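You operate a simulated robot arm through the tools that you are given. There is no shell and no other tool. Be economical: measure what you need, move in short steps, check, and stop when the job is done.

Carry out the task below with a simulated robot arm. There is one attempt and no reset: what you move stays moved.

JOB
Draw the reel's lead out and plug it into the purple socket.
Fine: socket strip off while plugging, on again after; set the hold slider to FREE for drawing, back to HOLD after.
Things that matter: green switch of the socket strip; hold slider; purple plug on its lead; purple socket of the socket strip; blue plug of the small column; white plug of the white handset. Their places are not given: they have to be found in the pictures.

Only the result counts: the job must be done as asked and must still hold three seconds after the hand-in. Knocking over, shifting, dropping, spilling or breaking anything else fails it.

ROBOT AND FRAMES
A 7-joint arm with a two-finger parallel gripper, fixed in place. Base frame: the origin is at the foot of the arm, x ahead of it, y to its left, z up; the work surface is at about z = 86. Readings come in cm, degrees, newtons and seconds.
With the tool pointing down near the work surface it reaches from about 24 to 68 cm from the base axis. Its first joint turns from -66.0 to 66.0 degrees. Payload 2.4 kg.
The TCP is the grasp point between the finger pads, 3 cm short of the fingertips. In the tool frame z runs along the fingers and y along their closing line. Largest opening 9.4 cm; finger width 2.8, thickness 1; the body of the gripper, 5 by 9.6 cm, starts 5.5 cm behind the TCP.
Orientation is that of the tool frame in the base frame, as a unit quaternion [x, y, z, w]. With the fingers straight down and closing along the base's y, the tool's x points along the base's -x, its y along +y and its z along -z.

CONTROLS
- The arm moves only by the tool move_arm. Its argument "moves" is a list of rows, each an object of numbers (a shift or turn left out is 0, a gripper value left out holds the last): "x", "y", "z": the shift along the base's x, y, z in units of 50 mm (1.0 is 50 mm); "rx", "ry", "rz": the turn, a rotation vector about the base's x, y, z in units of 6 degrees (1.0 is 6 degrees). In form: [{"x": .., "y": .., "z": .., "rx": .., "ry": .., "rz": ..}, ...]. A call has 1 to 10 rows; each row shifts and turns the commanded pose from where the row before left it. "gripper" is the gripper command, from -1 (shut) to 1 (fully open), values between in proportion, set as the call begins (left out, the last holds). A call with a number of a shift or a turn outside -1 to 1 is refused whole. A row lasts 0.2 s, in which the tool goes at most 5 cm and 8.6 degrees; a call with a longer step from one row to the next is refused whole, and so is a gripper value outside its range. A pose out of reach is approached as far as the arm can. The call stops where the force on the tool passes 40 N (or 10 N more than at its start, if that is more) or the arm is blocked; 0.2 s more then pass. The fingers move at their own pace (about 15.3 cm/s each) and stop on an object; they squeeze with about 32 N. The grip force told is the motor's: it shows also when the fingers shut on nothing. Time passes only in rows, and 0.2 s behind the last, so rows that do not move let the fingers close. The reply holds the time, the measured pose of the TCP, the force on the tool along the base axes, the opening and the grip force, in the units named above and with some noise.
- Cameras (640 x 400 px; columns grow to the right, rows downward): "scene" is fixed at [1.17, 45.92, 143.21]; the picture's right is [-0.89, -0.46, 0.00], its down [-0.25, 0.48, -0.84] and it looks along [0.38, -0.75, -0.54] (base axes); focal length 314 px, centre (320, 200). "wrist" rides on the gripper at [-3.7, 0, -5.8] in the tool frame; the picture's right is [0.00, -1.00, 0.00], its down [0.97, 0.00, -0.24] and it looks along [0.24, 0.00, 0.97] (tool axes); focal length 218 px, centre (320, 200).
- snapshot(camera): a new picture of that camera. No time passes.
- probe_pixels(camera, pixels): for up to 12 pixels [column, row] of the newest picture of that camera ("zoom" is the newest enlarged one), the place [x, y, z] in the base frame of the surface seen there, good to about 0.2 cm, but the place of the scene camera against the robot may be out by one fixed shift of up to 2.5 cm in any direction. No time passes.
- enlarge(camera, box): a new picture of the part [left, top, right, bottom] of that camera's present view, enlarged. No time passes.
- sign_off(): hands the job in; it is judged then, once.

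Work in short steps. Measure before you move; look again where a grasp or a placing could have gone wrong, and mend it. You have 80 turns and 38 pictures in all, those below and enlarged ones among them. Open the gripper and draw the arm clear of the work before you hand the job in, unless the task says otherwise; then end with one line.

The tools are called after "Emit:" by a JSON object that holds its "api" and its "payload". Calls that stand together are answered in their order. move_arm: Moves the arm, as the interface text tells. Its arguments: {"type":"object","properties":{"moves":{"type":"array"},"gripper":{"type":"number"}},"required":["moves"]} The other tools are called the same way: snapshot (camera) takes a picture; probe_pixels (camera, pixels) gives the place of the surface under pixels of a picture; enlarge (camera, box) takes an enlarged picture of a part of a camera's view; sign_off () hands the job in.

At the start:

```text
time_s: 0.0
tcp_pos: [41.07, -5.0, 118.99]
orientation: [-0.001, 1.0, 0.001, 0.0]
contact_force: [-0.8, 0.3, -0.2]
gripper_width: 9.41
finger_force: 0.1
```

scene: 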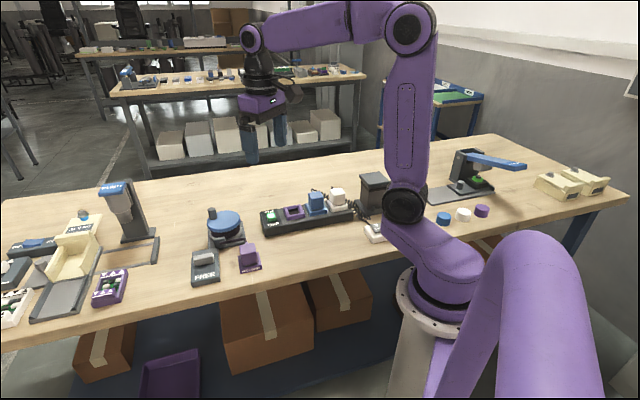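
wrist: 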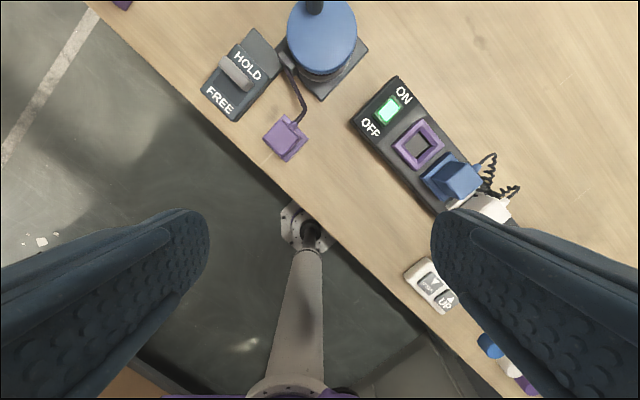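

The wrist picture shows the slider (235,75), reel (322,40), purple plug (285,137), and strip with switch (388,108), purple socket (418,145), blue plug (452,178). I'll enlarge and measure them.

Emit:
{"api": "enlarge", "payload": {"camera": "wrist", "box": [190, 0, 530, 220]}}

Emit:
{"api": "enlarge", "payload": {"camera": "scene", "box": [180, 160, 420, 300]}}

Emit:
{"api": "probe_pixels", "payload": {"camera": "wrist", "pixels": [[285, 137], [297, 122], [235, 72], [247, 62], [220, 98], [388, 110], [418, 145], [400, 80], [360, 125], [452, 178], [320, 40], [300, 190]]}}

```text
1.82 times, centred on (360, 110) of wrist
```

zoom: 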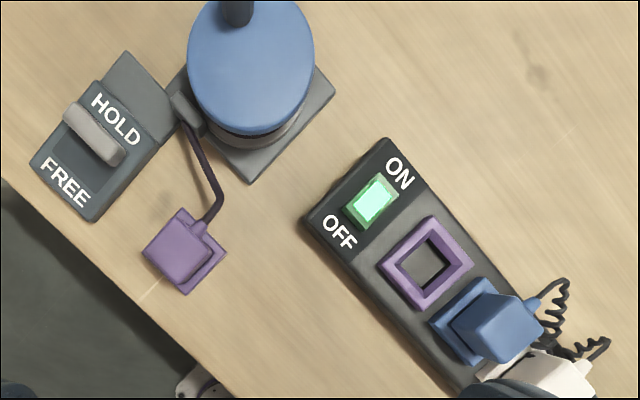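

```text
2.67 times, centred on (300, 230) of scene
```

zoom: 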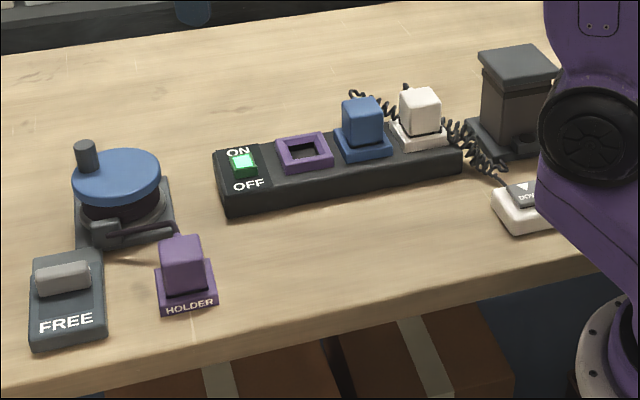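

```text
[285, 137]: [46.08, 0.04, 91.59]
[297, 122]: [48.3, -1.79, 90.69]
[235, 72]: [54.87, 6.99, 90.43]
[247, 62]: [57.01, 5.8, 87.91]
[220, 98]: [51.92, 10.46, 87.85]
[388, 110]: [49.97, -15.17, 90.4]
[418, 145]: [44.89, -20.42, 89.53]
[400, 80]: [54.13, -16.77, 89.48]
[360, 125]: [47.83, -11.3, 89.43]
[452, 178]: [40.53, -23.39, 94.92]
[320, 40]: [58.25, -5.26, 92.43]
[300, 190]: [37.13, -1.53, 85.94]
```

I'll turn the tool 45° so the fingers close along the slider's travel, hover above the slider and the plug, and look closely.

Emit:
{"api": "move_arm", "payload": {"moves": [{"x": 0.25, "y": 0.3, "z": -0.3, "rz": 1}, {"x": 0.25, "y": 0.3, "z": -0.3, "rz": 1}, {"x": 0.25, "y": 0.3, "z": -0.3, "rz": 1}, {"x": 0.25, "y": 0.3, "z": -0.3, "rz": 1}, {"x": 0.25, "y": 0.3, "z": -0.3, "rz": 1}, {"x": 0.25, "y": 0.3, "z": -0.3, "rz": 1}, {"x": 0.25, "y": 0.2, "z": -0.2, "rz": 1}, {"x": 0.05, "rz": 0.5}]}}

Emit:
{"api": "snapshot", "payload": {"camera": "wrist"}}

```text
time_s: 1.8
tcp_pos: [50.06, 4.93, 108.89]
orientation: [-0.384, 0.923, -0.001, 0.0]
contact_force: [-0.8, 0.1, 0.2]
gripper_width: 9.37
finger_force: 0.1
```

```text
33 pictures are left
```

wrist: 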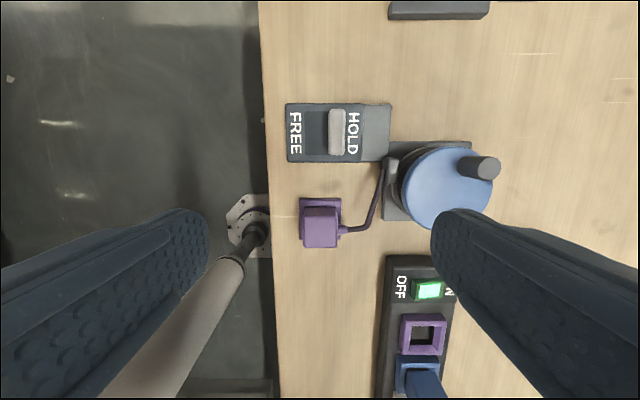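

Aligned with the pieces now. I'll enlarge and measure the slider, plug, strip.

Emit:
{"api": "enlarge", "payload": {"camera": "wrist", "box": [270, 90, 510, 250]}}

Emit:
{"api": "probe_pixels", "payload": {"camera": "wrist", "pixels": [[336, 112], [336, 150], [331, 131], [342, 131], [287, 107], [388, 107], [289, 160], [388, 160], [319, 109], [308, 131], [365, 131], [353, 131]]}}

Emit:
{"api": "probe_pixels", "payload": {"camera": "wrist", "pixels": [[306, 211], [334, 211], [306, 241], [335, 241], [302, 200], [338, 200], [343, 229], [375, 200], [386, 168], [320, 225], [418, 290], [438, 289]]}}

```text
2.50 times, centred on (390, 170) of wrist
```

zoom: 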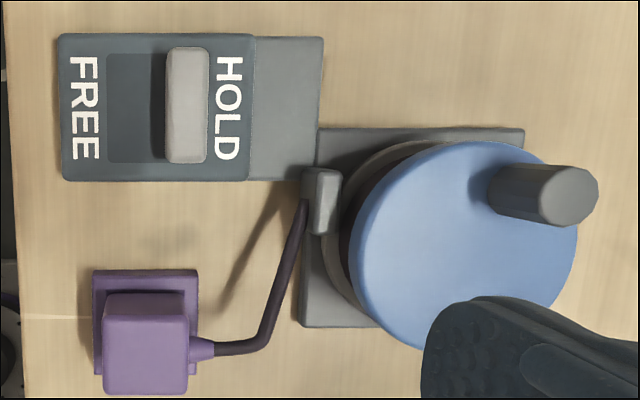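

```text
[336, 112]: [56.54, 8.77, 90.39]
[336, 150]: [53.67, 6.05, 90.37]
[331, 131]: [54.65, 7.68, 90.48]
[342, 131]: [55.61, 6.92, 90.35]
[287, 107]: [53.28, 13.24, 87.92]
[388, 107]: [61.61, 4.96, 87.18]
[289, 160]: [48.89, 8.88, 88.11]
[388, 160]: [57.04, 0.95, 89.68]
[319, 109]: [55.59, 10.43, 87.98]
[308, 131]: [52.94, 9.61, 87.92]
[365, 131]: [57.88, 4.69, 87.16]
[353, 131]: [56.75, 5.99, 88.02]
```

```text
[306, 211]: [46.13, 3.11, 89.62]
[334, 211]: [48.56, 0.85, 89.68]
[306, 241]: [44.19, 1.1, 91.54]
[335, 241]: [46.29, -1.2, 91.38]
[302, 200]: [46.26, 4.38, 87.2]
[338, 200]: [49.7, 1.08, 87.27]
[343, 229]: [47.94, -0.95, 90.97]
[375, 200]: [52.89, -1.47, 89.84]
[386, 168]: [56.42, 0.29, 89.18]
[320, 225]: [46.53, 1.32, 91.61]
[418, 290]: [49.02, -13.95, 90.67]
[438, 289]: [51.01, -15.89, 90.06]
```

Knob sits at the HOLD end: top centre about (55.1, 7.35, 90.4), travel toward FREE along (-0.71, 0.71) about 3 cm. I go above it with the gripper half open and descend.

Emit:
{"api": "move_arm", "payload": {"gripper": -0.05, "moves": [{"x": 0.5, "y": 0.24, "z": -0.5}, {"x": 0.51, "y": 0.24, "z": -0.5}, {"z": -0.6}, {"z": -0.6}, {"z": -0.6}, {}]}}

Emit:
{"api": "snapshot", "payload": {"camera": "wrist"}}

```text
time_s: 3.2
tcp_pos: [55.22, 7.41, 94.77]
orientation: [-0.382, 0.924, 0.0, 0.0]
contact_force: [-0.2, -0.1, 0.4]
gripper_width: 4.47
finger_force: 0.0
```

```text
31 pictures are left
```

wrist: 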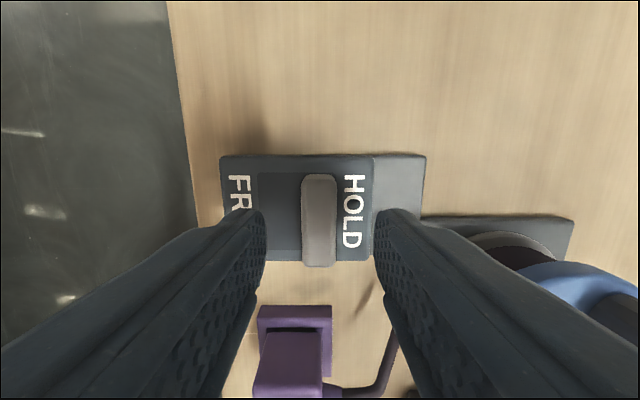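

The knob (319,220) is centred between the fingers. Descend 3.2 cm and close.

Emit:
{"api": "move_arm", "payload": {"moves": [{"z": -0.34}, {"z": -0.3}, {}]}}

Emit:
{"api": "move_arm", "payload": {"gripper": -1, "moves": [{}, {}, {}]}}

Emit:
{"api": "move_arm", "payload": {"moves": [{"x": -0.1, "y": 0.1}, {"x": -0.1, "y": 0.1}, {"x": -0.1, "y": 0.1}, {"x": -0.1, "y": 0.1}, {"x": -0.05, "y": 0.05}]}}

```text
time_s: 4.0
tcp_pos: [55.18, 7.32, 91.68]
orientation: [-0.383, 0.924, 0.0, 0.0]
contact_force: [-0.1, 0.0, -0.7]
gripper_width: 4.47
finger_force: 0.1
```

```text
time_s: 4.8
tcp_pos: [55.36, 7.36, 91.68]
orientation: [-0.383, 0.924, 0.0, -0.001]
contact_force: [-1.4, 1.8, -1.8]
gripper_width: 1.79
finger_force: 45.0
```

```text
time_s: 6.0
tcp_pos: [53.34, 9.32, 91.74]
orientation: [-0.382, 0.924, -0.002, 0.005]
contact_force: [31.8, -12.2, -19.3]
gripper_width: 1.76
finger_force: 45.1
```

The knob moved 2.8 cm and then met its end stop. Release, lift, and look.

Emit:
{"api": "move_arm", "payload": {"gripper": -0.05, "moves": [{}, {}, {"z": 0.5}, {"z": 0.8}, {"z": 0.8}, {"z": 0.4, "x": -0.6, "y": -0.6}, {}]}}

Emit:
{"api": "snapshot", "payload": {"camera": "wrist"}}

```text
time_s: 7.6
tcp_pos: [49.89, 6.27, 104.25]
orientation: [-0.382, 0.924, -0.001, 0.0]
contact_force: [-0.2, -1.0, 0.5]
gripper_width: 4.47
finger_force: 0.0
```

```text
30 pictures are left
```

wrist: 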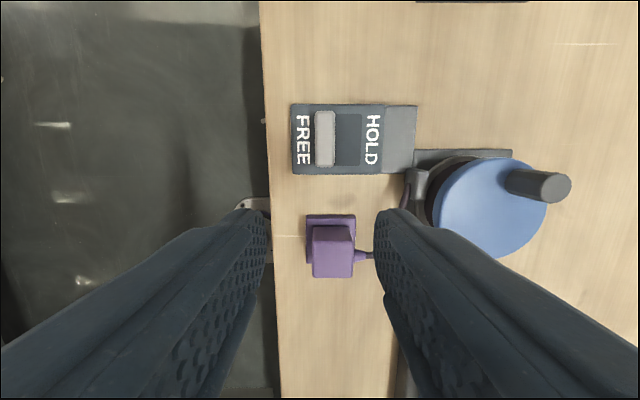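

Slider is now at FREE. Next the strip: closing the gripper and hovering before the switch near (50,-15) for a close look.

Emit:
{"api": "move_arm", "payload": {"gripper": -1, "moves": [{"x": -0.1, "y": -0.9}, {"x": -0.1, "y": -0.9}, {"x": -0.1, "y": -0.9}, {"x": -0.1, "y": -0.9}, {"x": -0.1, "y": -0.9}, {}]}}

Emit:
{"api": "enlarge", "payload": {"camera": "wrist", "box": [200, 80, 440, 230]}}

Emit:
{"api": "snapshot", "payload": {"camera": "wrist"}}

```text
time_s: 9.0
tcp_pos: [47.33, -15.92, 104.27]
orientation: [-0.383, 0.924, 0.0, -0.001]
contact_force: [0.4, -0.3, -0.8]
gripper_width: 0.0
finger_force: 32.5
```

```text
2.67 times, centred on (320, 155) of wrist
```

zoom: 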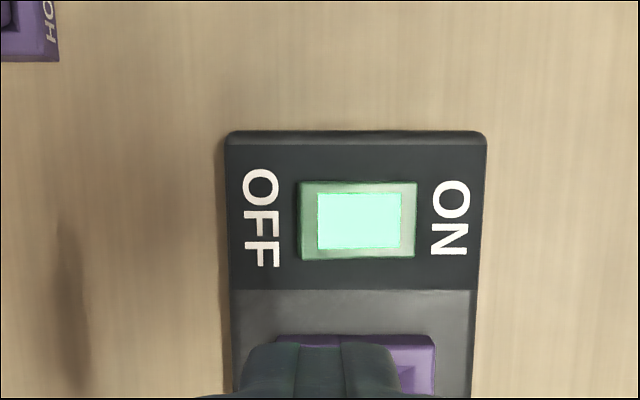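

```text
28 pictures are left
```

wrist: 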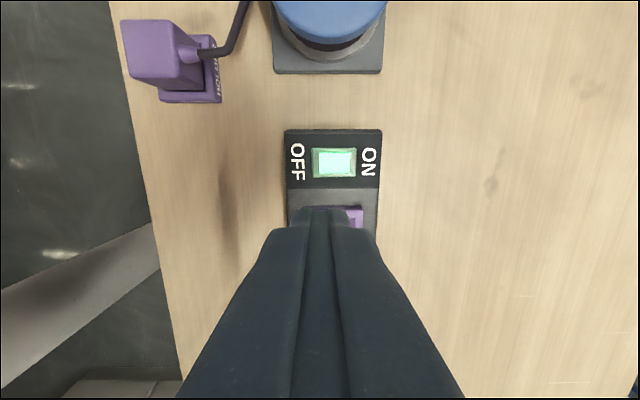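

Measure the rocker ends and panel.

Emit:
{"api": "probe_pixels", "payload": {"camera": "wrist", "pixels": [[314, 163], [318, 163], [324, 163], [333, 163], [342, 163], [348, 163], [353, 163], [333, 150], [333, 175], [302, 180], [375, 180], [290, 160]]}}

```text
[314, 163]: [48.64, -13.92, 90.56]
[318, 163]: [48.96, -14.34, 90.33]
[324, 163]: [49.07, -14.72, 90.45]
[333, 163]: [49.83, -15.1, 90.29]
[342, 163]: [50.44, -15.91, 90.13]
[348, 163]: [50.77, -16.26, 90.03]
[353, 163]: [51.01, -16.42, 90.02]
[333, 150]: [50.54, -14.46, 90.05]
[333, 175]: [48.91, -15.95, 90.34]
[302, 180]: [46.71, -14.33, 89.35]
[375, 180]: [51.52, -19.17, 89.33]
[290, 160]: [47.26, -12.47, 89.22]
```

Rocker: OFF end raised (90.56) at (48.6,-13.9), ON end down (90.0). I press the OFF end with the closed fingertips at (48.8,-14.1).

Emit:
{"api": "move_arm", "payload": {"moves": [{"x": 0.294, "y": 0.364, "z": -0.65}, {"z": -0.65}, {"z": -0.65}, {}]}}

Emit:
{"api": "move_arm", "payload": {"moves": [{"z": -0.1}, {"z": -0.06}, {"z": -0.06}, {"z": -0.06}, {"z": -0.06}]}}

```text
time_s: 10.0
tcp_pos: [48.72, -14.24, 94.52]
orientation: [-0.383, 0.924, 0.0, 0.0]
contact_force: [-0.2, 0.3, -0.1]
gripper_width: 0.0
finger_force: 32.0
```

```text
time_s: 11.2
tcp_pos: [48.78, -13.99, 93.26]
orientation: [-0.384, 0.923, -0.002, 0.0]
contact_force: [-6.2, 1.7, 14.3]
gripper_width: 0.0
finger_force: 32.4
stopped in row 5: the force on the tool passed its limit (the readings are from after the stop); the commanded pose is now the measured one
```

Contact force limit reached; rise and look whether the rocker flipped.

Emit:
{"api": "move_arm", "payload": {"moves": [{"z": 0.7}, {"z": 0.9, "x": -0.15, "y": -0.15}, {"z": 0.6, "x": -0.15, "y": -0.15}, {}]}}

Emit:
{"api": "enlarge", "payload": {"camera": "wrist", "box": [200, 80, 440, 230]}}

Emit:
{"api": "probe_pixels", "payload": {"camera": "zoom", "pixels": [[310, 220], [330, 220], [400, 220], [380, 220]]}}

```text
time_s: 12.2
tcp_pos: [47.31, -15.6, 103.95]
orientation: [-0.383, 0.924, -0.001, 0.001]
contact_force: [-0.6, 0.1, 0.5]
gripper_width: 0.0
finger_force: 31.9
```

```text
2.67 times, centred on (320, 155) of wrist
```

zoom: 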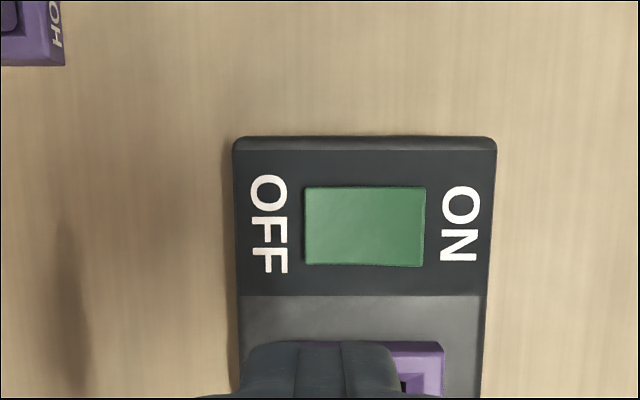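

```text
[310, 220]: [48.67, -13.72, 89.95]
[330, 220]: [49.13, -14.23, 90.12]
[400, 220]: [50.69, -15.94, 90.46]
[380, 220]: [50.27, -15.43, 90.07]
```

Light is out and the OFF end is down: strip off. The plug's lead exits toward the far side, so I'll grip it across (closing along the strip direction); turn the tool by -90° and rise for a view of socket and neighbours.

Emit:
{"api": "move_arm", "payload": {"gripper": 1, "moves": [{"z": 0.4, "rz": -1}, {"z": 0.4, "rz": -1}, {"z": 0.4, "rz": -1}, {"rz": -1}, {"rz": -1}, {"rz": -1}, {"rz": -1}, {"rz": -1}]}}

Emit:
{"api": "move_arm", "payload": {"moves": [{"rz": -1}, {"rz": -1}, {"rz": -1}, {"rz": -1}, {"rz": -1}, {"rz": -1}, {"rz": -1}, {}]}}

Emit:
{"api": "snapshot", "payload": {"camera": "wrist"}}

```text
time_s: 14.0
tcp_pos: [47.48, -15.72, 110.23]
orientation: [0.027, 1.0, -0.001, 0.0]
contact_force: [-0.1, 0.2, -0.2]
gripper_width: 9.41
finger_force: 0.0
```

```text
time_s: 15.8
tcp_pos: [47.35, -15.61, 110.2]
orientation: [0.383, 0.924, -0.001, 0.001]
contact_force: [-0.1, 0.3, 0.3]
gripper_width: 9.38
finger_force: 0.0
```

```text
26 pictures are left
```

wrist: 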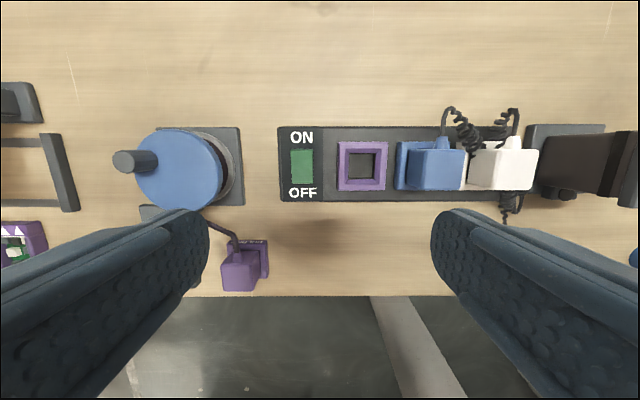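

Good view. Enlarge the strip and measure socket, blue plug, column height.

Emit:
{"api": "enlarge", "payload": {"camera": "wrist", "box": [320, 110, 496, 220]}}

Emit:
{"api": "probe_pixels", "payload": {"camera": "wrist", "pixels": [[341, 166], [346, 166], [350, 166], [374, 166], [379, 166], [384, 166], [362, 145], [362, 151], [362, 180], [362, 187], [362, 165], [400, 166]]}}

Emit:
{"api": "probe_pixels", "payload": {"camera": "wrist", "pixels": [[412, 166], [420, 152], [462, 152], [420, 186], [460, 186], [440, 170], [416, 180], [500, 170], [570, 160], [620, 165], [224, 280], [255, 255]]}}

```text
3.64 times, centred on (408, 165) of wrist
```

zoom: 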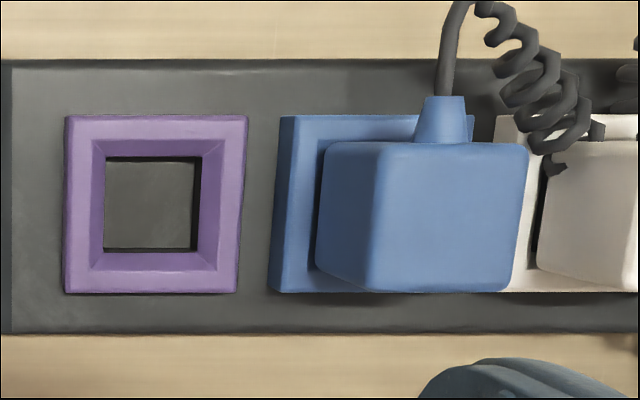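

```text
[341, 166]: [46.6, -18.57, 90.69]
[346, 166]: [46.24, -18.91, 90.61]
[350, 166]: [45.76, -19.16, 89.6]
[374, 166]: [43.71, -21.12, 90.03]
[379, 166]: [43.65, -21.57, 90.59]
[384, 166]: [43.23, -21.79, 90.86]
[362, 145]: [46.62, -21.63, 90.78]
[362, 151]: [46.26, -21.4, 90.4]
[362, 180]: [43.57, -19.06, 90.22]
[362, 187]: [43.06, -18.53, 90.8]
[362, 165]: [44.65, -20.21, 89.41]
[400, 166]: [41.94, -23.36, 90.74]
```

```text
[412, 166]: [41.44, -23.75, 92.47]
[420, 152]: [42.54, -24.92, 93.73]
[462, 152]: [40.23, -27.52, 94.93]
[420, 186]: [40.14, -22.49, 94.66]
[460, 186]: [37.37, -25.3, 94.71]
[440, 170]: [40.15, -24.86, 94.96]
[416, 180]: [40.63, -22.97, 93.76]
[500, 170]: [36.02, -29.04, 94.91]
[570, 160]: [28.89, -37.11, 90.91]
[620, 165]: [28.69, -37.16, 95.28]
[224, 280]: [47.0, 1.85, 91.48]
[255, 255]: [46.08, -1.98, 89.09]
```

Socket centre ≈ (44.9,-20.1), rim top 90.8; blue plug is about 6.8 cm away, 3.8 wide, leaving ~3 cm gap for a finger. Now hover over the purple plug in its holder.

Emit:
{"api": "move_arm", "payload": {"gripper": 0.3, "moves": [{"x": -0.05, "y": 0.8}, {"x": -0.05, "y": 0.8}, {"x": -0.05, "y": 0.8}, {"x": -0.04, "y": 0.8}, {"z": -0.6}, {}]}}

Emit:
{"api": "enlarge", "payload": {"camera": "wrist", "box": [200, 90, 440, 240]}}

Emit:
{"api": "probe_pixels", "payload": {"camera": "zoom", "pixels": [[320, 200], [320, 280], [320, 350], [270, 280], [370, 280]]}}

```text
time_s: 17.2
tcp_pos: [46.26, 0.29, 107.01]
orientation: [0.383, 0.924, -0.001, 0.001]
contact_force: [-0.4, 0.9, 0.6]
gripper_width: 6.1
finger_force: 0.0
```

```text
2.67 times, centred on (320, 165) of wrist
```

zoom: 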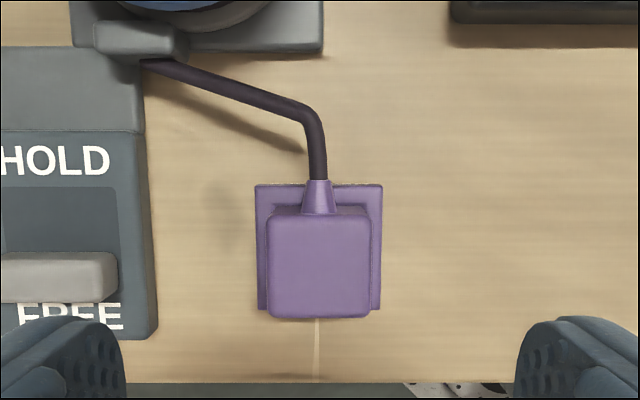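

```text
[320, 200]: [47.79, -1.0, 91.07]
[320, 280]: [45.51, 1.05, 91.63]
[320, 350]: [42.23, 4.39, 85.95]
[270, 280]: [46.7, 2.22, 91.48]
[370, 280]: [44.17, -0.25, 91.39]
```

Plug top centre ≈ (45.9, 0.65, 91.6), width 3.6, boot on the far side, clear of the fingers. Descend around it and close.

Emit:
{"api": "move_arm", "payload": {"moves": [{"x": -0.072, "y": 0.072, "z": -0.65}, {"z": -0.65}, {"z": -0.65}, {"z": -0.65}, {"z": -0.4}, {"z": -0.24}, {}]}}

Emit:
{"api": "move_arm", "payload": {"gripper": -1, "moves": [{}, {}, {}]}}

Emit:
{"api": "snapshot", "payload": {"camera": "wrist"}}

```text
time_s: 18.8
tcp_pos: [46.07, 1.0, 90.96]
orientation: [0.383, 0.924, -0.001, 0.001]
contact_force: [-0.3, -0.1, 0.8]
gripper_width: 6.12
finger_force: 0.0
```

```text
time_s: 19.6
tcp_pos: [45.77, 0.86, 91.02]
orientation: [0.383, 0.924, -0.001, 0.0]
contact_force: [-0.3, -0.9, 0.0]
gripper_width: 4.36
finger_force: 32.2
```

```text
23 pictures are left
```

wrist: 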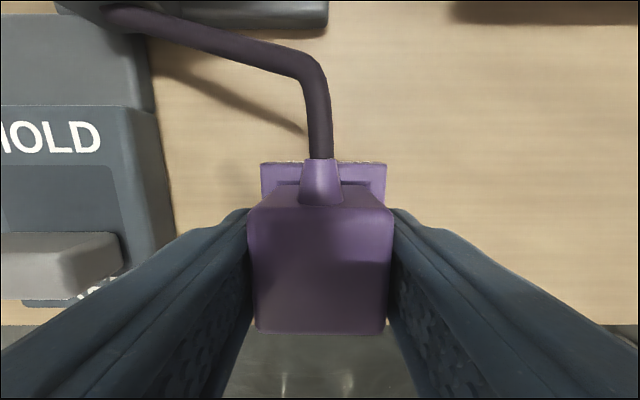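

Grip reads 4.36 cm with fingers on the plug sides. Lift straight up in small steps and check.

Emit:
{"api": "move_arm", "payload": {"moves": [{"z": 0.15}, {"z": 0.2}, {"z": 0.3}, {"z": 0.3}, {}]}}

Emit:
{"api": "snapshot", "payload": {"camera": "scene"}}

Emit:
{"api": "snapshot", "payload": {"camera": "wrist"}}

```text
time_s: 20.8
tcp_pos: [46.1, 0.78, 95.73]
orientation: [0.383, 0.924, -0.001, 0.0]
contact_force: [0.4, 0.0, -1.2]
gripper_width: 3.94
finger_force: 31.9
```

```text
22 pictures are left
```

scene: 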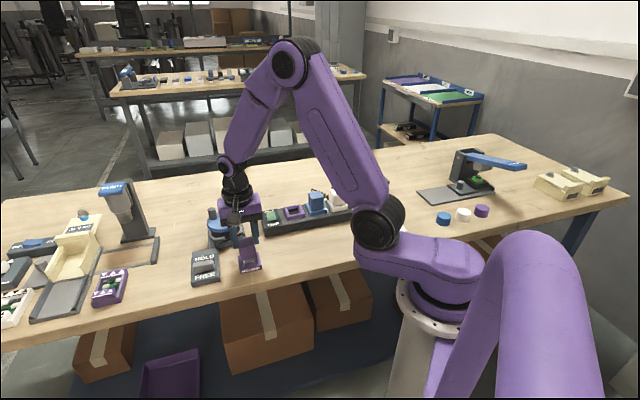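

```text
21 pictures are left
```

wrist: 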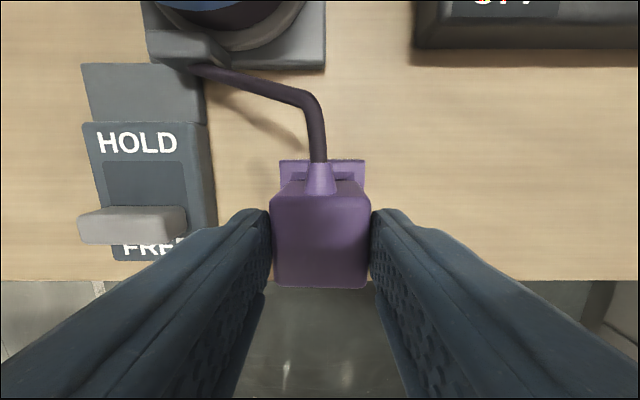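

The plug looks smaller (95 px vs 142 px) so it may not have come along fully; measure its top.

Emit:
{"api": "probe_pixels", "payload": {"camera": "wrist", "pixels": [[320, 215], [290, 215], [350, 215], [320, 270], [320, 185], [285, 163]]}}

Emit:
{"api": "enlarge", "payload": {"camera": "scene", "box": [180, 190, 300, 300]}}

```text
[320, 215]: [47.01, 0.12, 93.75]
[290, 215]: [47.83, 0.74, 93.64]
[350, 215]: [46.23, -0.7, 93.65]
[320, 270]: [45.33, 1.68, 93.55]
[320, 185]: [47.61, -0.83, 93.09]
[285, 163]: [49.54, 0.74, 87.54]
```

```text
3.64 times, centred on (240, 245) of scene
```

zoom: 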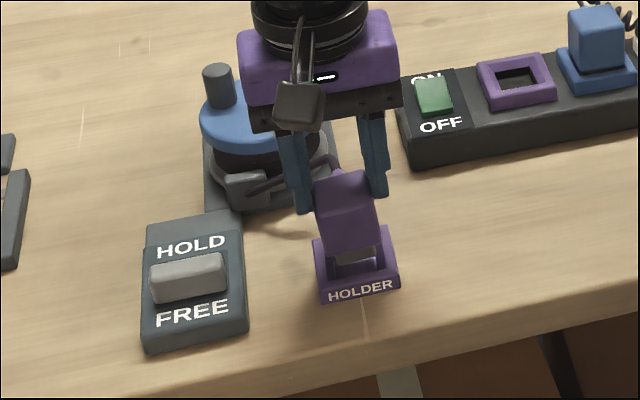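

The plug is 2.1 cm up but only 1 cm of it is in the fingers (it seems the tips first caught the holder rim). I'll lower it back to seat, reopen, and regrip deeper but above the rim.

Emit:
{"api": "move_arm", "payload": {"moves": [{"z": -0.2}, {"z": -0.16}, {}]}}

Emit:
{"api": "move_arm", "payload": {"gripper": 0.1, "moves": [{}, {}]}}

Emit:
{"api": "snapshot", "payload": {"camera": "wrist"}}

Emit:
{"api": "probe_pixels", "payload": {"camera": "wrist", "pixels": [[320, 215], [290, 215], [350, 215], [320, 250], [320, 270]]}}

```text
time_s: 21.6
tcp_pos: [46.07, 0.93, 93.9]
orientation: [0.382, 0.924, -0.002, 0.0]
contact_force: [-0.7, -0.5, -6.1]
gripper_width: 3.93
finger_force: 31.8
```

```text
time_s: 22.2
tcp_pos: [46.08, 0.83, 93.98]
orientation: [0.383, 0.924, -0.001, 0.001]
contact_force: [0.8, 0.5, -0.1]
gripper_width: 5.17
finger_force: 0.0
```

```text
19 pictures are left
```

wrist: 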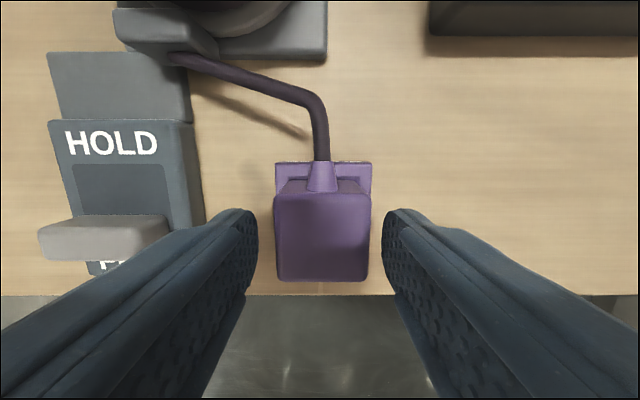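

```text
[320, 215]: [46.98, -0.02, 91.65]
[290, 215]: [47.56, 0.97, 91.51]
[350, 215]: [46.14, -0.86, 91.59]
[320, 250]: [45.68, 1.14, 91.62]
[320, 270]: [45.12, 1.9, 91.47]
```

Plug seated again (top 91.6), centred with the TCP. Descend to z≈91.6 (tips 0.9 above the rim) and close.

Emit:
{"api": "move_arm", "payload": {"moves": [{"z": -0.25}, {"z": -0.22}, {}]}}

Emit:
{"api": "move_arm", "payload": {"gripper": -1, "moves": [{}, {}, {}, {}]}}

```text
time_s: 23.0
tcp_pos: [46.15, 0.68, 91.66]
orientation: [0.383, 0.924, -0.001, -0.001]
contact_force: [-0.2, 0.7, 0.1]
gripper_width: 5.19
finger_force: 0.0
```

```text
time_s: 24.0
tcp_pos: [46.17, 0.68, 91.63]
orientation: [0.383, 0.924, -0.001, 0.0]
contact_force: [0.1, 0.4, -0.4]
gripper_width: 4.35
finger_force: 32.3
```

Same 4.35, so the plug body tapers (wider below). Lift very slowly and watch the force.

Emit:
{"api": "move_arm", "payload": {"moves": [{"z": 0.03}, {"z": 0.03}, {"z": 0.03}, {"z": 0.03}]}}

Emit:
{"api": "move_arm", "payload": {"moves": [{"z": 0.03}, {"z": 0.03}, {"z": 0.03}, {"z": 0.03}, {"z": 0.03}, {"z": 0.03}]}}

Emit:
{"api": "snapshot", "payload": {"camera": "wrist"}}

Emit:
{"api": "probe_pixels", "payload": {"camera": "wrist", "pixels": [[320, 215], [320, 250], [320, 270]]}}

```text
time_s: 25.0
tcp_pos: [45.99, 0.72, 92.35]
orientation: [0.383, 0.924, -0.001, 0.001]
contact_force: [0.2, -0.3, 2.3]
gripper_width: 4.38
finger_force: 32.2
```

```text
time_s: 26.4
tcp_pos: [46.07, 0.74, 93.11]
orientation: [0.383, 0.924, -0.001, 0.001]
contact_force: [-0.8, -0.1, -1.4]
gripper_width: 4.39
finger_force: 32.2
```

```text
18 pictures are left
```

wrist: 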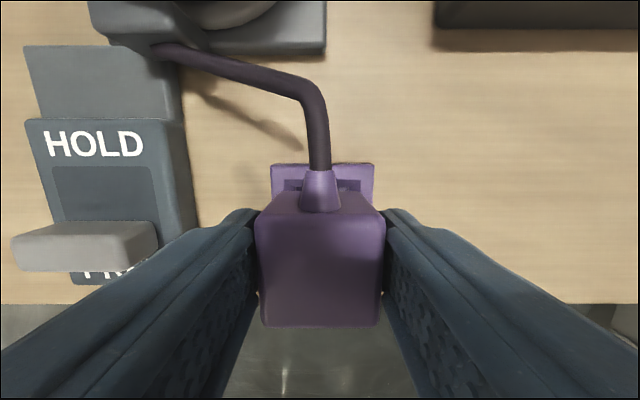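

```text
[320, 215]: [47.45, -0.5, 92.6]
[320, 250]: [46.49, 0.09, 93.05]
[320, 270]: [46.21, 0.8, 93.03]
```

It rises with the tool (top 93.05, both +1.45 cm). Continue slowly upward.

Emit:
{"api": "move_arm", "payload": {"moves": [{"z": 0.05}, {"z": 0.06}, {"z": 0.07}, {"z": 0.08}, {"z": 0.08}, {"z": 0.1}, {"z": 0.1}, {"z": 0.1}, {"z": 0.1}, {"z": 0.1}]}}

Emit:
{"api": "move_arm", "payload": {"moves": [{"z": 0.1}, {"z": 0.1}, {"z": 0.1}, {"z": 0.1}, {"z": 0.1}, {"z": 0.05}, {}]}}

Emit:
{"api": "enlarge", "payload": {"camera": "scene", "box": [180, 160, 340, 300]}}

```text
time_s: 28.6
tcp_pos: [46.02, 0.69, 97.38]
orientation: [0.383, 0.924, -0.001, 0.0]
contact_force: [-0.3, 0.0, -0.7]
gripper_width: 4.36
finger_force: 31.7
```

```text
time_s: 30.2
tcp_pos: [46.09, 0.76, 100.19]
orientation: [0.382, 0.924, -0.001, 0.001]
contact_force: [0.3, 0.5, -2.0]
gripper_width: 4.38
finger_force: 31.1
```

```text
2.86 times, centred on (260, 230) of scene
```

zoom: 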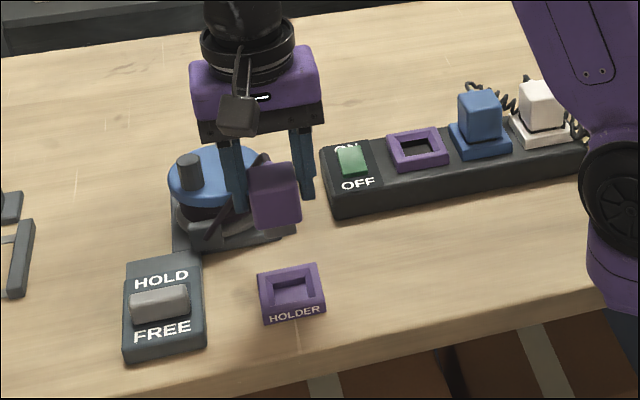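

Plug is out of the holder. Check its attitude in the gripper.

Emit:
{"api": "snapshot", "payload": {"camera": "wrist"}}

Emit:
{"api": "probe_pixels", "payload": {"camera": "wrist", "pixels": [[320, 220], [320, 250], [320, 280], [320, 310], [270, 270], [290, 270], [350, 270], [370, 270]]}}

```text
16 pictures are left
```

wrist: 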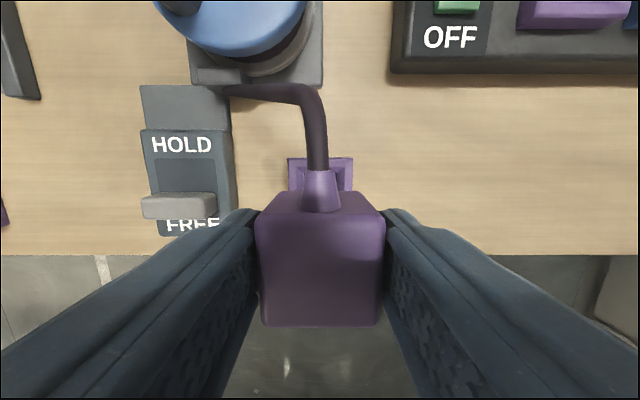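

```text
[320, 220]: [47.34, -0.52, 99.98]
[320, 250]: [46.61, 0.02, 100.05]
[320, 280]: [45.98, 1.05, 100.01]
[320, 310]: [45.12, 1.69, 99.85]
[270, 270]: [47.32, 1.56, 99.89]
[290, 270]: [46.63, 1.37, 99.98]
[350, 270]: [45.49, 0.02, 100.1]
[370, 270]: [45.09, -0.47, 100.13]
```

The plug is level and centred on the TCP. Move toward the socket in modest steps at this height.

Emit:
{"api": "move_arm", "payload": {"moves": [{"y": -0.1}, {"y": -0.2}, {"x": -0.03, "y": -0.3}, {"x": -0.03, "y": -0.3}, {"x": -0.03, "y": -0.3}, {"x": -0.03, "y": -0.3}, {"x": -0.03, "y": -0.3}, {"x": -0.03, "y": -0.3}, {"x": -0.03, "y": -0.3}, {"x": -0.03, "y": -0.3}]}}

Emit:
{"api": "move_arm", "payload": {"moves": [{"y": -0.3}, {"y": -0.3}, {"y": -0.3}, {"y": -0.3}, {"y": -0.2}, {"y": -0.07}, {}, {}]}}

Emit:
{"api": "snapshot", "payload": {"camera": "wrist"}}

Emit:
{"api": "enlarge", "payload": {"camera": "scene", "box": [200, 130, 400, 260]}}

```text
time_s: 32.4
tcp_pos: [44.67, -12.81, 100.17]
orientation: [0.382, 0.924, -0.002, 0.0]
contact_force: [0.1, -1.2, -2.4]
gripper_width: 4.38
finger_force: 32.1
```

```text
time_s: 34.2
tcp_pos: [44.92, -20.1, 100.1]
orientation: [0.382, 0.924, -0.001, 0.001]
contact_force: [1.2, -0.1, -0.7]
gripper_width: 4.35
finger_force: 32.3
```

```text
15 pictures are left
```

wrist: 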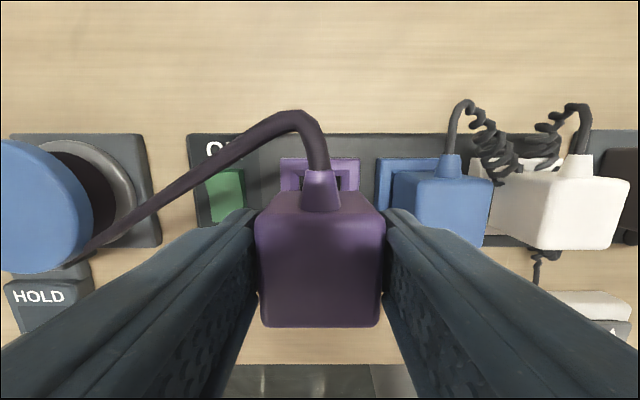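

```text
3.08 times, centred on (300, 195) of scene
```

zoom: 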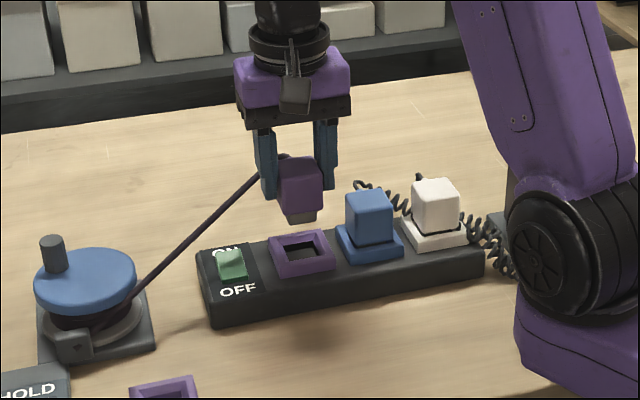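

Aligned visually. Recheck the socket rim and the plug's place from this pose.

Emit:
{"api": "probe_pixels", "payload": {"camera": "wrist", "pixels": [[283, 161], [357, 161], [284, 180], [356, 180], [290, 162], [345, 162], [320, 220], [320, 318], [270, 270], [370, 270]]}}

```text
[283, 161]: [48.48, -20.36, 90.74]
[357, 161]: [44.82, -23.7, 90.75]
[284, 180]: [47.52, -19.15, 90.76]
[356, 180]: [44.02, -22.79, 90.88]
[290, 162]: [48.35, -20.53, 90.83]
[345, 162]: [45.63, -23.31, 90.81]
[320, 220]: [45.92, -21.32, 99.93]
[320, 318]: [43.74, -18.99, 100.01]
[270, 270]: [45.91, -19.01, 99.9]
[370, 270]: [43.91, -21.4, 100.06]
```

Plug and socket centres agree to within 0.1 cm (sum 24.7/24.7, diff 65.0/64.9). Descend slowly; seated TCP should be about 95.1.

Emit:
{"api": "move_arm", "payload": {"moves": [{"z": -0.1}, {"z": -0.1}, {"z": -0.1}, {"z": -0.1}, {"z": -0.08}, {"z": -0.06}, {"z": -0.06}, {"z": -0.06}]}}

```text
time_s: 36.0
tcp_pos: [44.91, -20.09, 96.75]
orientation: [0.382, 0.924, -0.001, 0.001]
contact_force: [0.5, -0.4, -2.6]
gripper_width: 4.37
finger_force: 32.0
```

Entering freely, no resistance yet. Continue to seat.

Emit:
{"api": "move_arm", "payload": {"moves": [{"z": -0.06}, {"z": -0.06}, {"z": -0.06}, {"z": -0.05}, {"z": -0.05}, {"z": -0.04}, {"z": -0.04}]}}

Emit:
{"api": "snapshot", "payload": {"camera": "wrist"}}

Emit:
{"api": "probe_pixels", "payload": {"camera": "wrist", "pixels": [[320, 230], [320, 310], [275, 270], [365, 270], [440, 215], [286, 165]]}}

```text
time_s: 37.6
tcp_pos: [45.02, -20.22, 95.11]
orientation: [0.383, 0.924, -0.001, 0.001]
contact_force: [1.5, -2.8, 4.5]
gripper_width: 4.37
finger_force: 32.1
```

```text
13 pictures are left
```

wrist: 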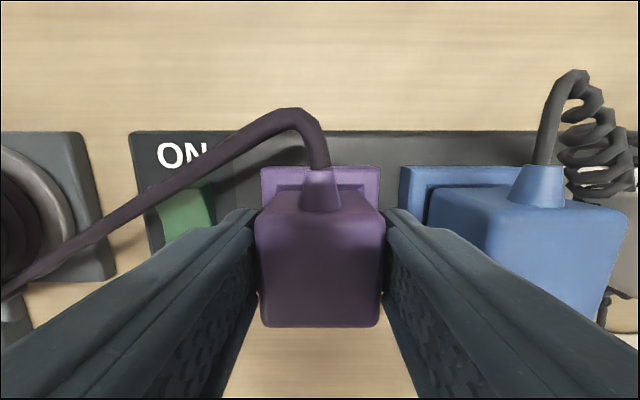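

```text
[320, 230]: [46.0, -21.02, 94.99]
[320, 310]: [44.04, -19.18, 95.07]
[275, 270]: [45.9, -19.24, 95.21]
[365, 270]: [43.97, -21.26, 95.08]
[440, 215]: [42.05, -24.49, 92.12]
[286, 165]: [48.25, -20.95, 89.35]
```

Top 95.05 against blue's 94.95: nearly seated. Press a little further until firm resistance.

Emit:
{"api": "move_arm", "payload": {"moves": [{"z": -0.03}, {"z": -0.03}, {"z": -0.03}, {}]}}

```text
time_s: 38.6
tcp_pos: [44.97, -20.25, 94.51]
orientation: [0.383, 0.924, -0.001, 0.002]
contact_force: [1.3, -4.3, 29.4]
gripper_width: 4.35
finger_force: 32.4
```

Firm at 29 N: seated. Open moderately and rise straight up, then look.

Emit:
{"api": "move_arm", "payload": {"gripper": 0.18, "moves": [{"z": 0.06}, {}, {}, {"z": 0.3}, {"z": 0.5}, {"z": 0.6}, {"z": 0.6}, {"z": 0.6}, {}]}}

Emit:
{"api": "snapshot", "payload": {"camera": "wrist"}}

Emit:
{"api": "enlarge", "payload": {"camera": "scene", "box": [180, 160, 380, 290]}}

```text
time_s: 40.6
tcp_pos: [44.97, -20.05, 107.96]
orientation: [0.383, 0.924, 0.0, 0.0]
contact_force: [-0.4, 0.1, -0.3]
gripper_width: 5.54
finger_force: 0.1
```

```text
12 pictures are left
```

wrist: 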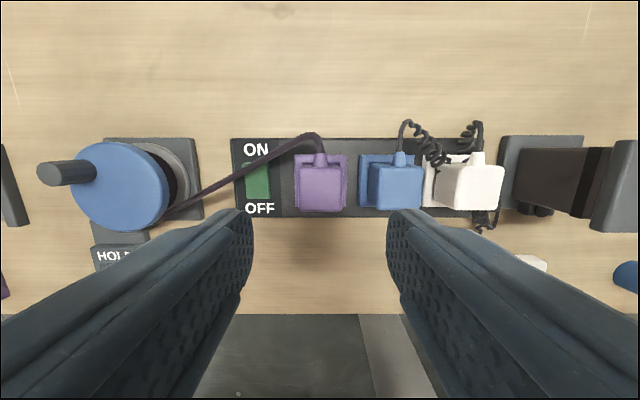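

```text
3.08 times, centred on (280, 225) of scene
```

zoom: 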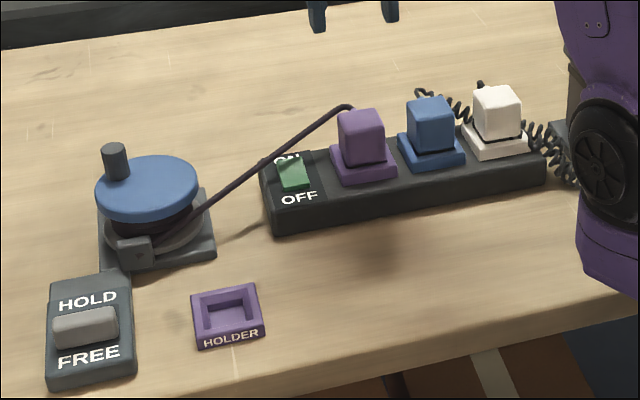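

Probe the plug top, lead heights above the switch and the rocker ends.

Emit:
{"api": "enlarge", "payload": {"camera": "wrist", "box": [220, 120, 380, 220]}}

Emit:
{"api": "probe_pixels", "payload": {"camera": "zoom", "pixels": [[400, 290], [100, 215], [150, 185], [200, 155], [260, 122], [330, 70], [150, 160], [150, 230], [150, 300], [190, 180], [120, 180], [40, 248]]}}

```text
4.00 times, centred on (300, 170) of wrist
```

zoom: 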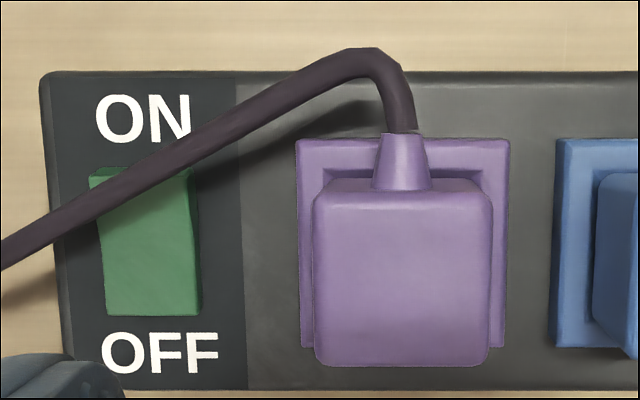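

```text
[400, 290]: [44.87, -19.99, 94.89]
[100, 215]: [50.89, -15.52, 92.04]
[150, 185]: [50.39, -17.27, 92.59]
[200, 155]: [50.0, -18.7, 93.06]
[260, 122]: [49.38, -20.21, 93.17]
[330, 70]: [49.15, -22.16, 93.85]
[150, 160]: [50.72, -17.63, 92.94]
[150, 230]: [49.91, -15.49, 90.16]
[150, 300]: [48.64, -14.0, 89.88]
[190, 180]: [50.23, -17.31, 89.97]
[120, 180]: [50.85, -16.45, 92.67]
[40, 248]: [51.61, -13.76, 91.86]
```

Plug is seated (top 94.9). The lead passes at z≈92.4 just over the ON end, so I'll use a single finger: turn the tool +90°, opening 6 cm, so the finger on the far side can go beside the lead onto the rocker's ON half.

Emit:
{"api": "move_arm", "payload": {"gripper": 0.277, "moves": [{"x": 0.05, "y": 0.14, "rz": 1}, {"x": 0.05, "y": 0.14, "rz": 1}, {"x": 0.05, "y": 0.14, "rz": 1}, {"x": 0.05, "y": 0.14, "rz": 1}, {"x": 0.05, "y": 0.14, "rz": 1}, {"x": 0.05, "y": 0.14, "rz": 1}, {"x": 0.05, "y": 0.14, "rz": 1}, {"x": 0.05, "y": 0.14, "rz": 1}]}}

Emit:
{"api": "move_arm", "payload": {"moves": [{"x": 0.05, "y": 0.14, "rz": 1}, {"x": 0.05, "y": 0.14, "rz": 1}, {"x": 0.02, "y": 0.03, "rz": 1}, {"rz": 1}, {"rz": 1}, {"rz": 1}, {"rz": 1}, {"z": -0.9}, {}, {}]}}

Emit:
{"api": "snapshot", "payload": {"camera": "wrist"}}

```text
time_s: 42.4
tcp_pos: [46.91, -14.52, 107.85]
orientation: [-0.027, 1.0, -0.001, 0.001]
contact_force: [-0.2, -0.4, 0.1]
gripper_width: 6.03
finger_force: 0.0
```

```text
time_s: 44.6
tcp_pos: [47.64, -13.13, 103.07]
orientation: [-0.383, 0.924, -0.001, 0.002]
contact_force: [0.6, 0.1, 0.0]
gripper_width: 6.03
finger_force: 0.1
```

```text
9 pictures are left
```

wrist: 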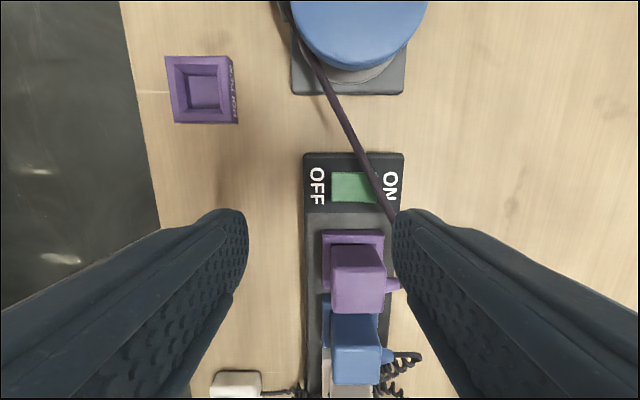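

TCP at t≈42.9, so the far finger spans t≈45.9–46.9, just beside the lead. Shift slightly away, descend to tips ~91.5 and look.

Emit:
{"api": "move_arm", "payload": {"moves": [{"x": -0.04, "y": 0.04, "z": -0.6}, {"z": -0.5}, {"z": -0.4}, {"z": -0.2}, {}]}}

Emit:
{"api": "snapshot", "payload": {"camera": "wrist"}}

```text
time_s: 45.8
tcp_pos: [47.25, -12.92, 94.61]
orientation: [-0.384, 0.923, 0.0, 0.0]
contact_force: [0.3, -0.3, 0.1]
gripper_width: 6.0
finger_force: 0.0
```

```text
8 pictures are left
```

wrist: 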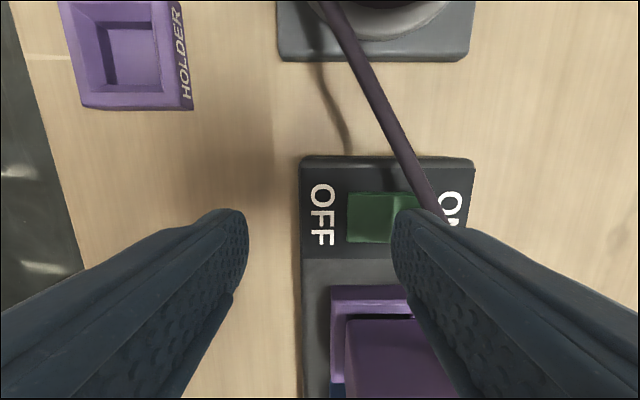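

The lead is just to the right of the finger. Nudge 0.75 cm outward (+t), then press down in small steps.

Emit:
{"api": "move_arm", "payload": {"moves": [{"x": 0.067, "y": -0.039}, {"x": 0.067, "y": -0.039}, {}]}}

Emit:
{"api": "move_arm", "payload": {"moves": [{"z": -0.1}, {"z": -0.08}, {"z": -0.06}, {"z": -0.05}, {"z": -0.05}, {"z": -0.05}]}}

Emit:
{"api": "snapshot", "payload": {"camera": "wrist"}}

```text
time_s: 46.6
tcp_pos: [48.22, -13.16, 94.69]
orientation: [-0.382, 0.924, 0.0, 0.001]
contact_force: [0.5, 0.6, 0.4]
gripper_width: 6.01
finger_force: 0.1
```

```text
time_s: 48.0
tcp_pos: [48.07, -13.29, 93.33]
orientation: [-0.383, 0.924, -0.004, 0.005]
contact_force: [-0.9, 0.3, 5.0]
gripper_width: 5.97
finger_force: 0.1
stopped in row 6: the force on the tool passed its limit (the readings are from after the stop); the commanded pose is now the measured one
```

```text
7 pictures are left
```

wrist: 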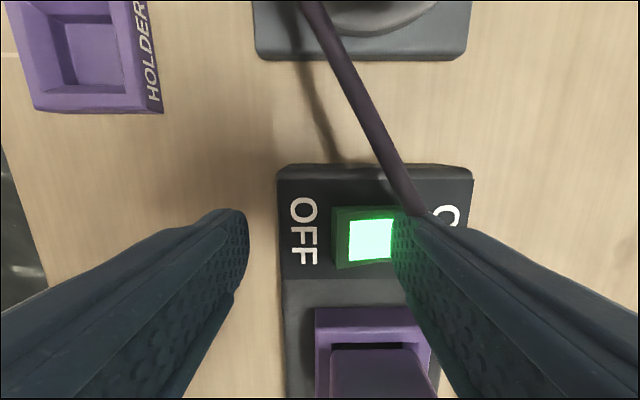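

Light is on. Retreat up and go above the slider knob (~(53.2, 9.3)), same tool attitude.

Emit:
{"api": "move_arm", "payload": {"moves": [{"z": 0.1}, {"x": -0.08, "y": 0.08, "z": 0.1}, {"z": 0.7}, {"z": 0.9}, {"z": 0.8}]}}

Emit:
{"api": "move_arm", "payload": {"gripper": -0.05, "moves": [{"x": 0.2, "y": 0.8}, {"x": 0.2, "y": 0.8}, {"x": 0.2, "y": 0.8}, {"x": 0.2, "y": 0.8}, {"x": 0.2, "y": 0.8}, {"x": 0.1, "y": 0.45}, {"z": -0.8}, {"z": -0.8}, {}]}}

Emit:
{"api": "snapshot", "payload": {"camera": "wrist"}}

```text
time_s: 49.1
tcp_pos: [47.86, -12.89, 106.46]
orientation: [-0.383, 0.924, -0.003, 0.005]
contact_force: [0.1, 0.4, -0.3]
gripper_width: 6.0
finger_force: 0.1
```

```text
time_s: 51.1
tcp_pos: [53.35, 9.71, 98.22]
orientation: [-0.383, 0.924, -0.003, 0.005]
contact_force: [-0.5, 0.2, 0.4]
gripper_width: 4.47
finger_force: 0.0
```

```text
6 pictures are left
```

wrist: 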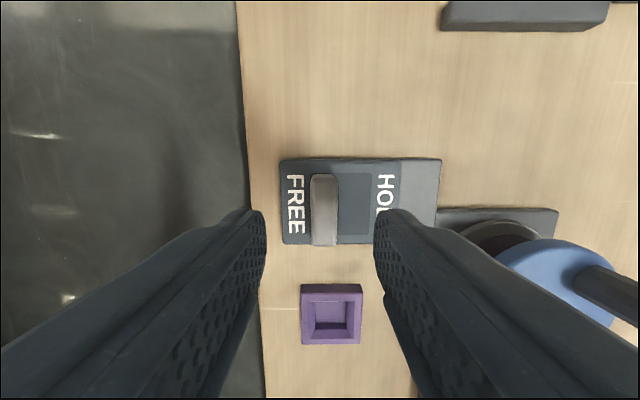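

Knob at (324,210) is roughly between the fingers; check its position.

Emit:
{"api": "probe_pixels", "payload": {"camera": "wrist", "pixels": [[318, 210], [332, 210], [324, 180], [324, 242]]}}

```text
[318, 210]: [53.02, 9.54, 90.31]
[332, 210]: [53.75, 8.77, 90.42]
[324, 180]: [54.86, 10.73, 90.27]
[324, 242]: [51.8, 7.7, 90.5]
```

Centre (53.35, 9.2). Correct slightly, descend, grip, and slide 2.8 cm toward HOLD.

Emit:
{"api": "move_arm", "payload": {"moves": [{"y": -0.06, "z": -0.5}, {"z": -0.5}, {"z": -0.3}, {}]}}

Emit:
{"api": "move_arm", "payload": {"gripper": -1, "moves": [{}, {}, {}]}}

Emit:
{"api": "move_arm", "payload": {"moves": [{"x": 0.1, "y": -0.1}, {"x": 0.1, "y": -0.1}, {"x": 0.1, "y": -0.1}, {"x": 0.08, "y": -0.08}, {"x": 0.06, "y": -0.06}]}}

```text
time_s: 52.1
tcp_pos: [53.53, 9.17, 91.77]
orientation: [-0.383, 0.924, -0.004, 0.005]
contact_force: [0.3, -0.2, 0.6]
gripper_width: 4.47
finger_force: 0.1
```

```text
time_s: 53.0
tcp_pos: [53.48, 9.17, 91.88]
orientation: [-0.382, 0.924, -0.003, 0.005]
contact_force: [-0.7, 1.0, -2.7]
gripper_width: 1.77
finger_force: 45.0
```

```text
time_s: 54.1
tcp_pos: [55.25, 7.39, 91.72]
orientation: [-0.384, 0.923, -0.002, 0.004]
contact_force: [-11.8, 23.5, 15.3]
gripper_width: 1.76
finger_force: 44.6
```

At the stop (55.25, 7.39), its original place. Release, rise, and draw back to look at everything.

Emit:
{"api": "move_arm", "payload": {"gripper": -0.05, "moves": [{}, {}, {"z": 0.5}, {"z": 0.8}, {"z": 0.8}, {"z": 0.8, "x": -0.7, "y": -0.4}, {"z": 0.8, "x": -0.8, "y": -0.4}, {"z": 0.5, "x": -0.5, "y": -0.6}, {}]}}

Emit:
{"api": "snapshot", "payload": {"camera": "wrist"}}

Emit:
{"api": "enlarge", "payload": {"camera": "scene", "box": [170, 150, 420, 300]}}

```text
refused: row 6 steps farther than a row can; nothing moved
```

```text
5 pictures are left
```

wrist: 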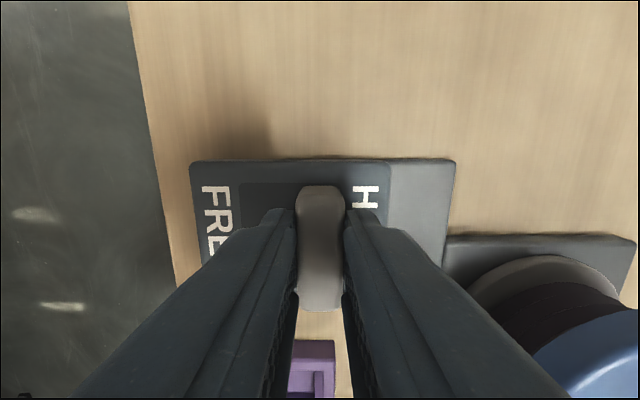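

```text
2.56 times, centred on (295, 225) of scene
```

zoom: 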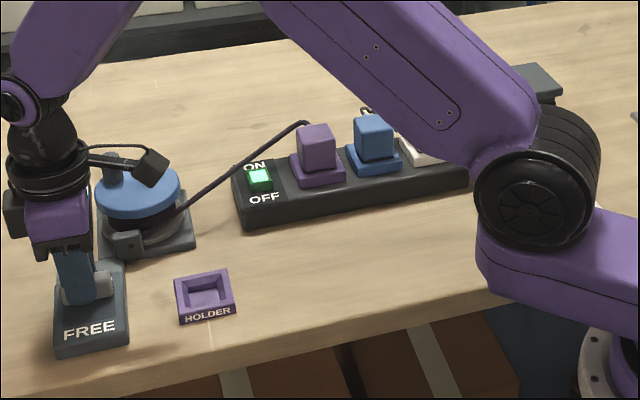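

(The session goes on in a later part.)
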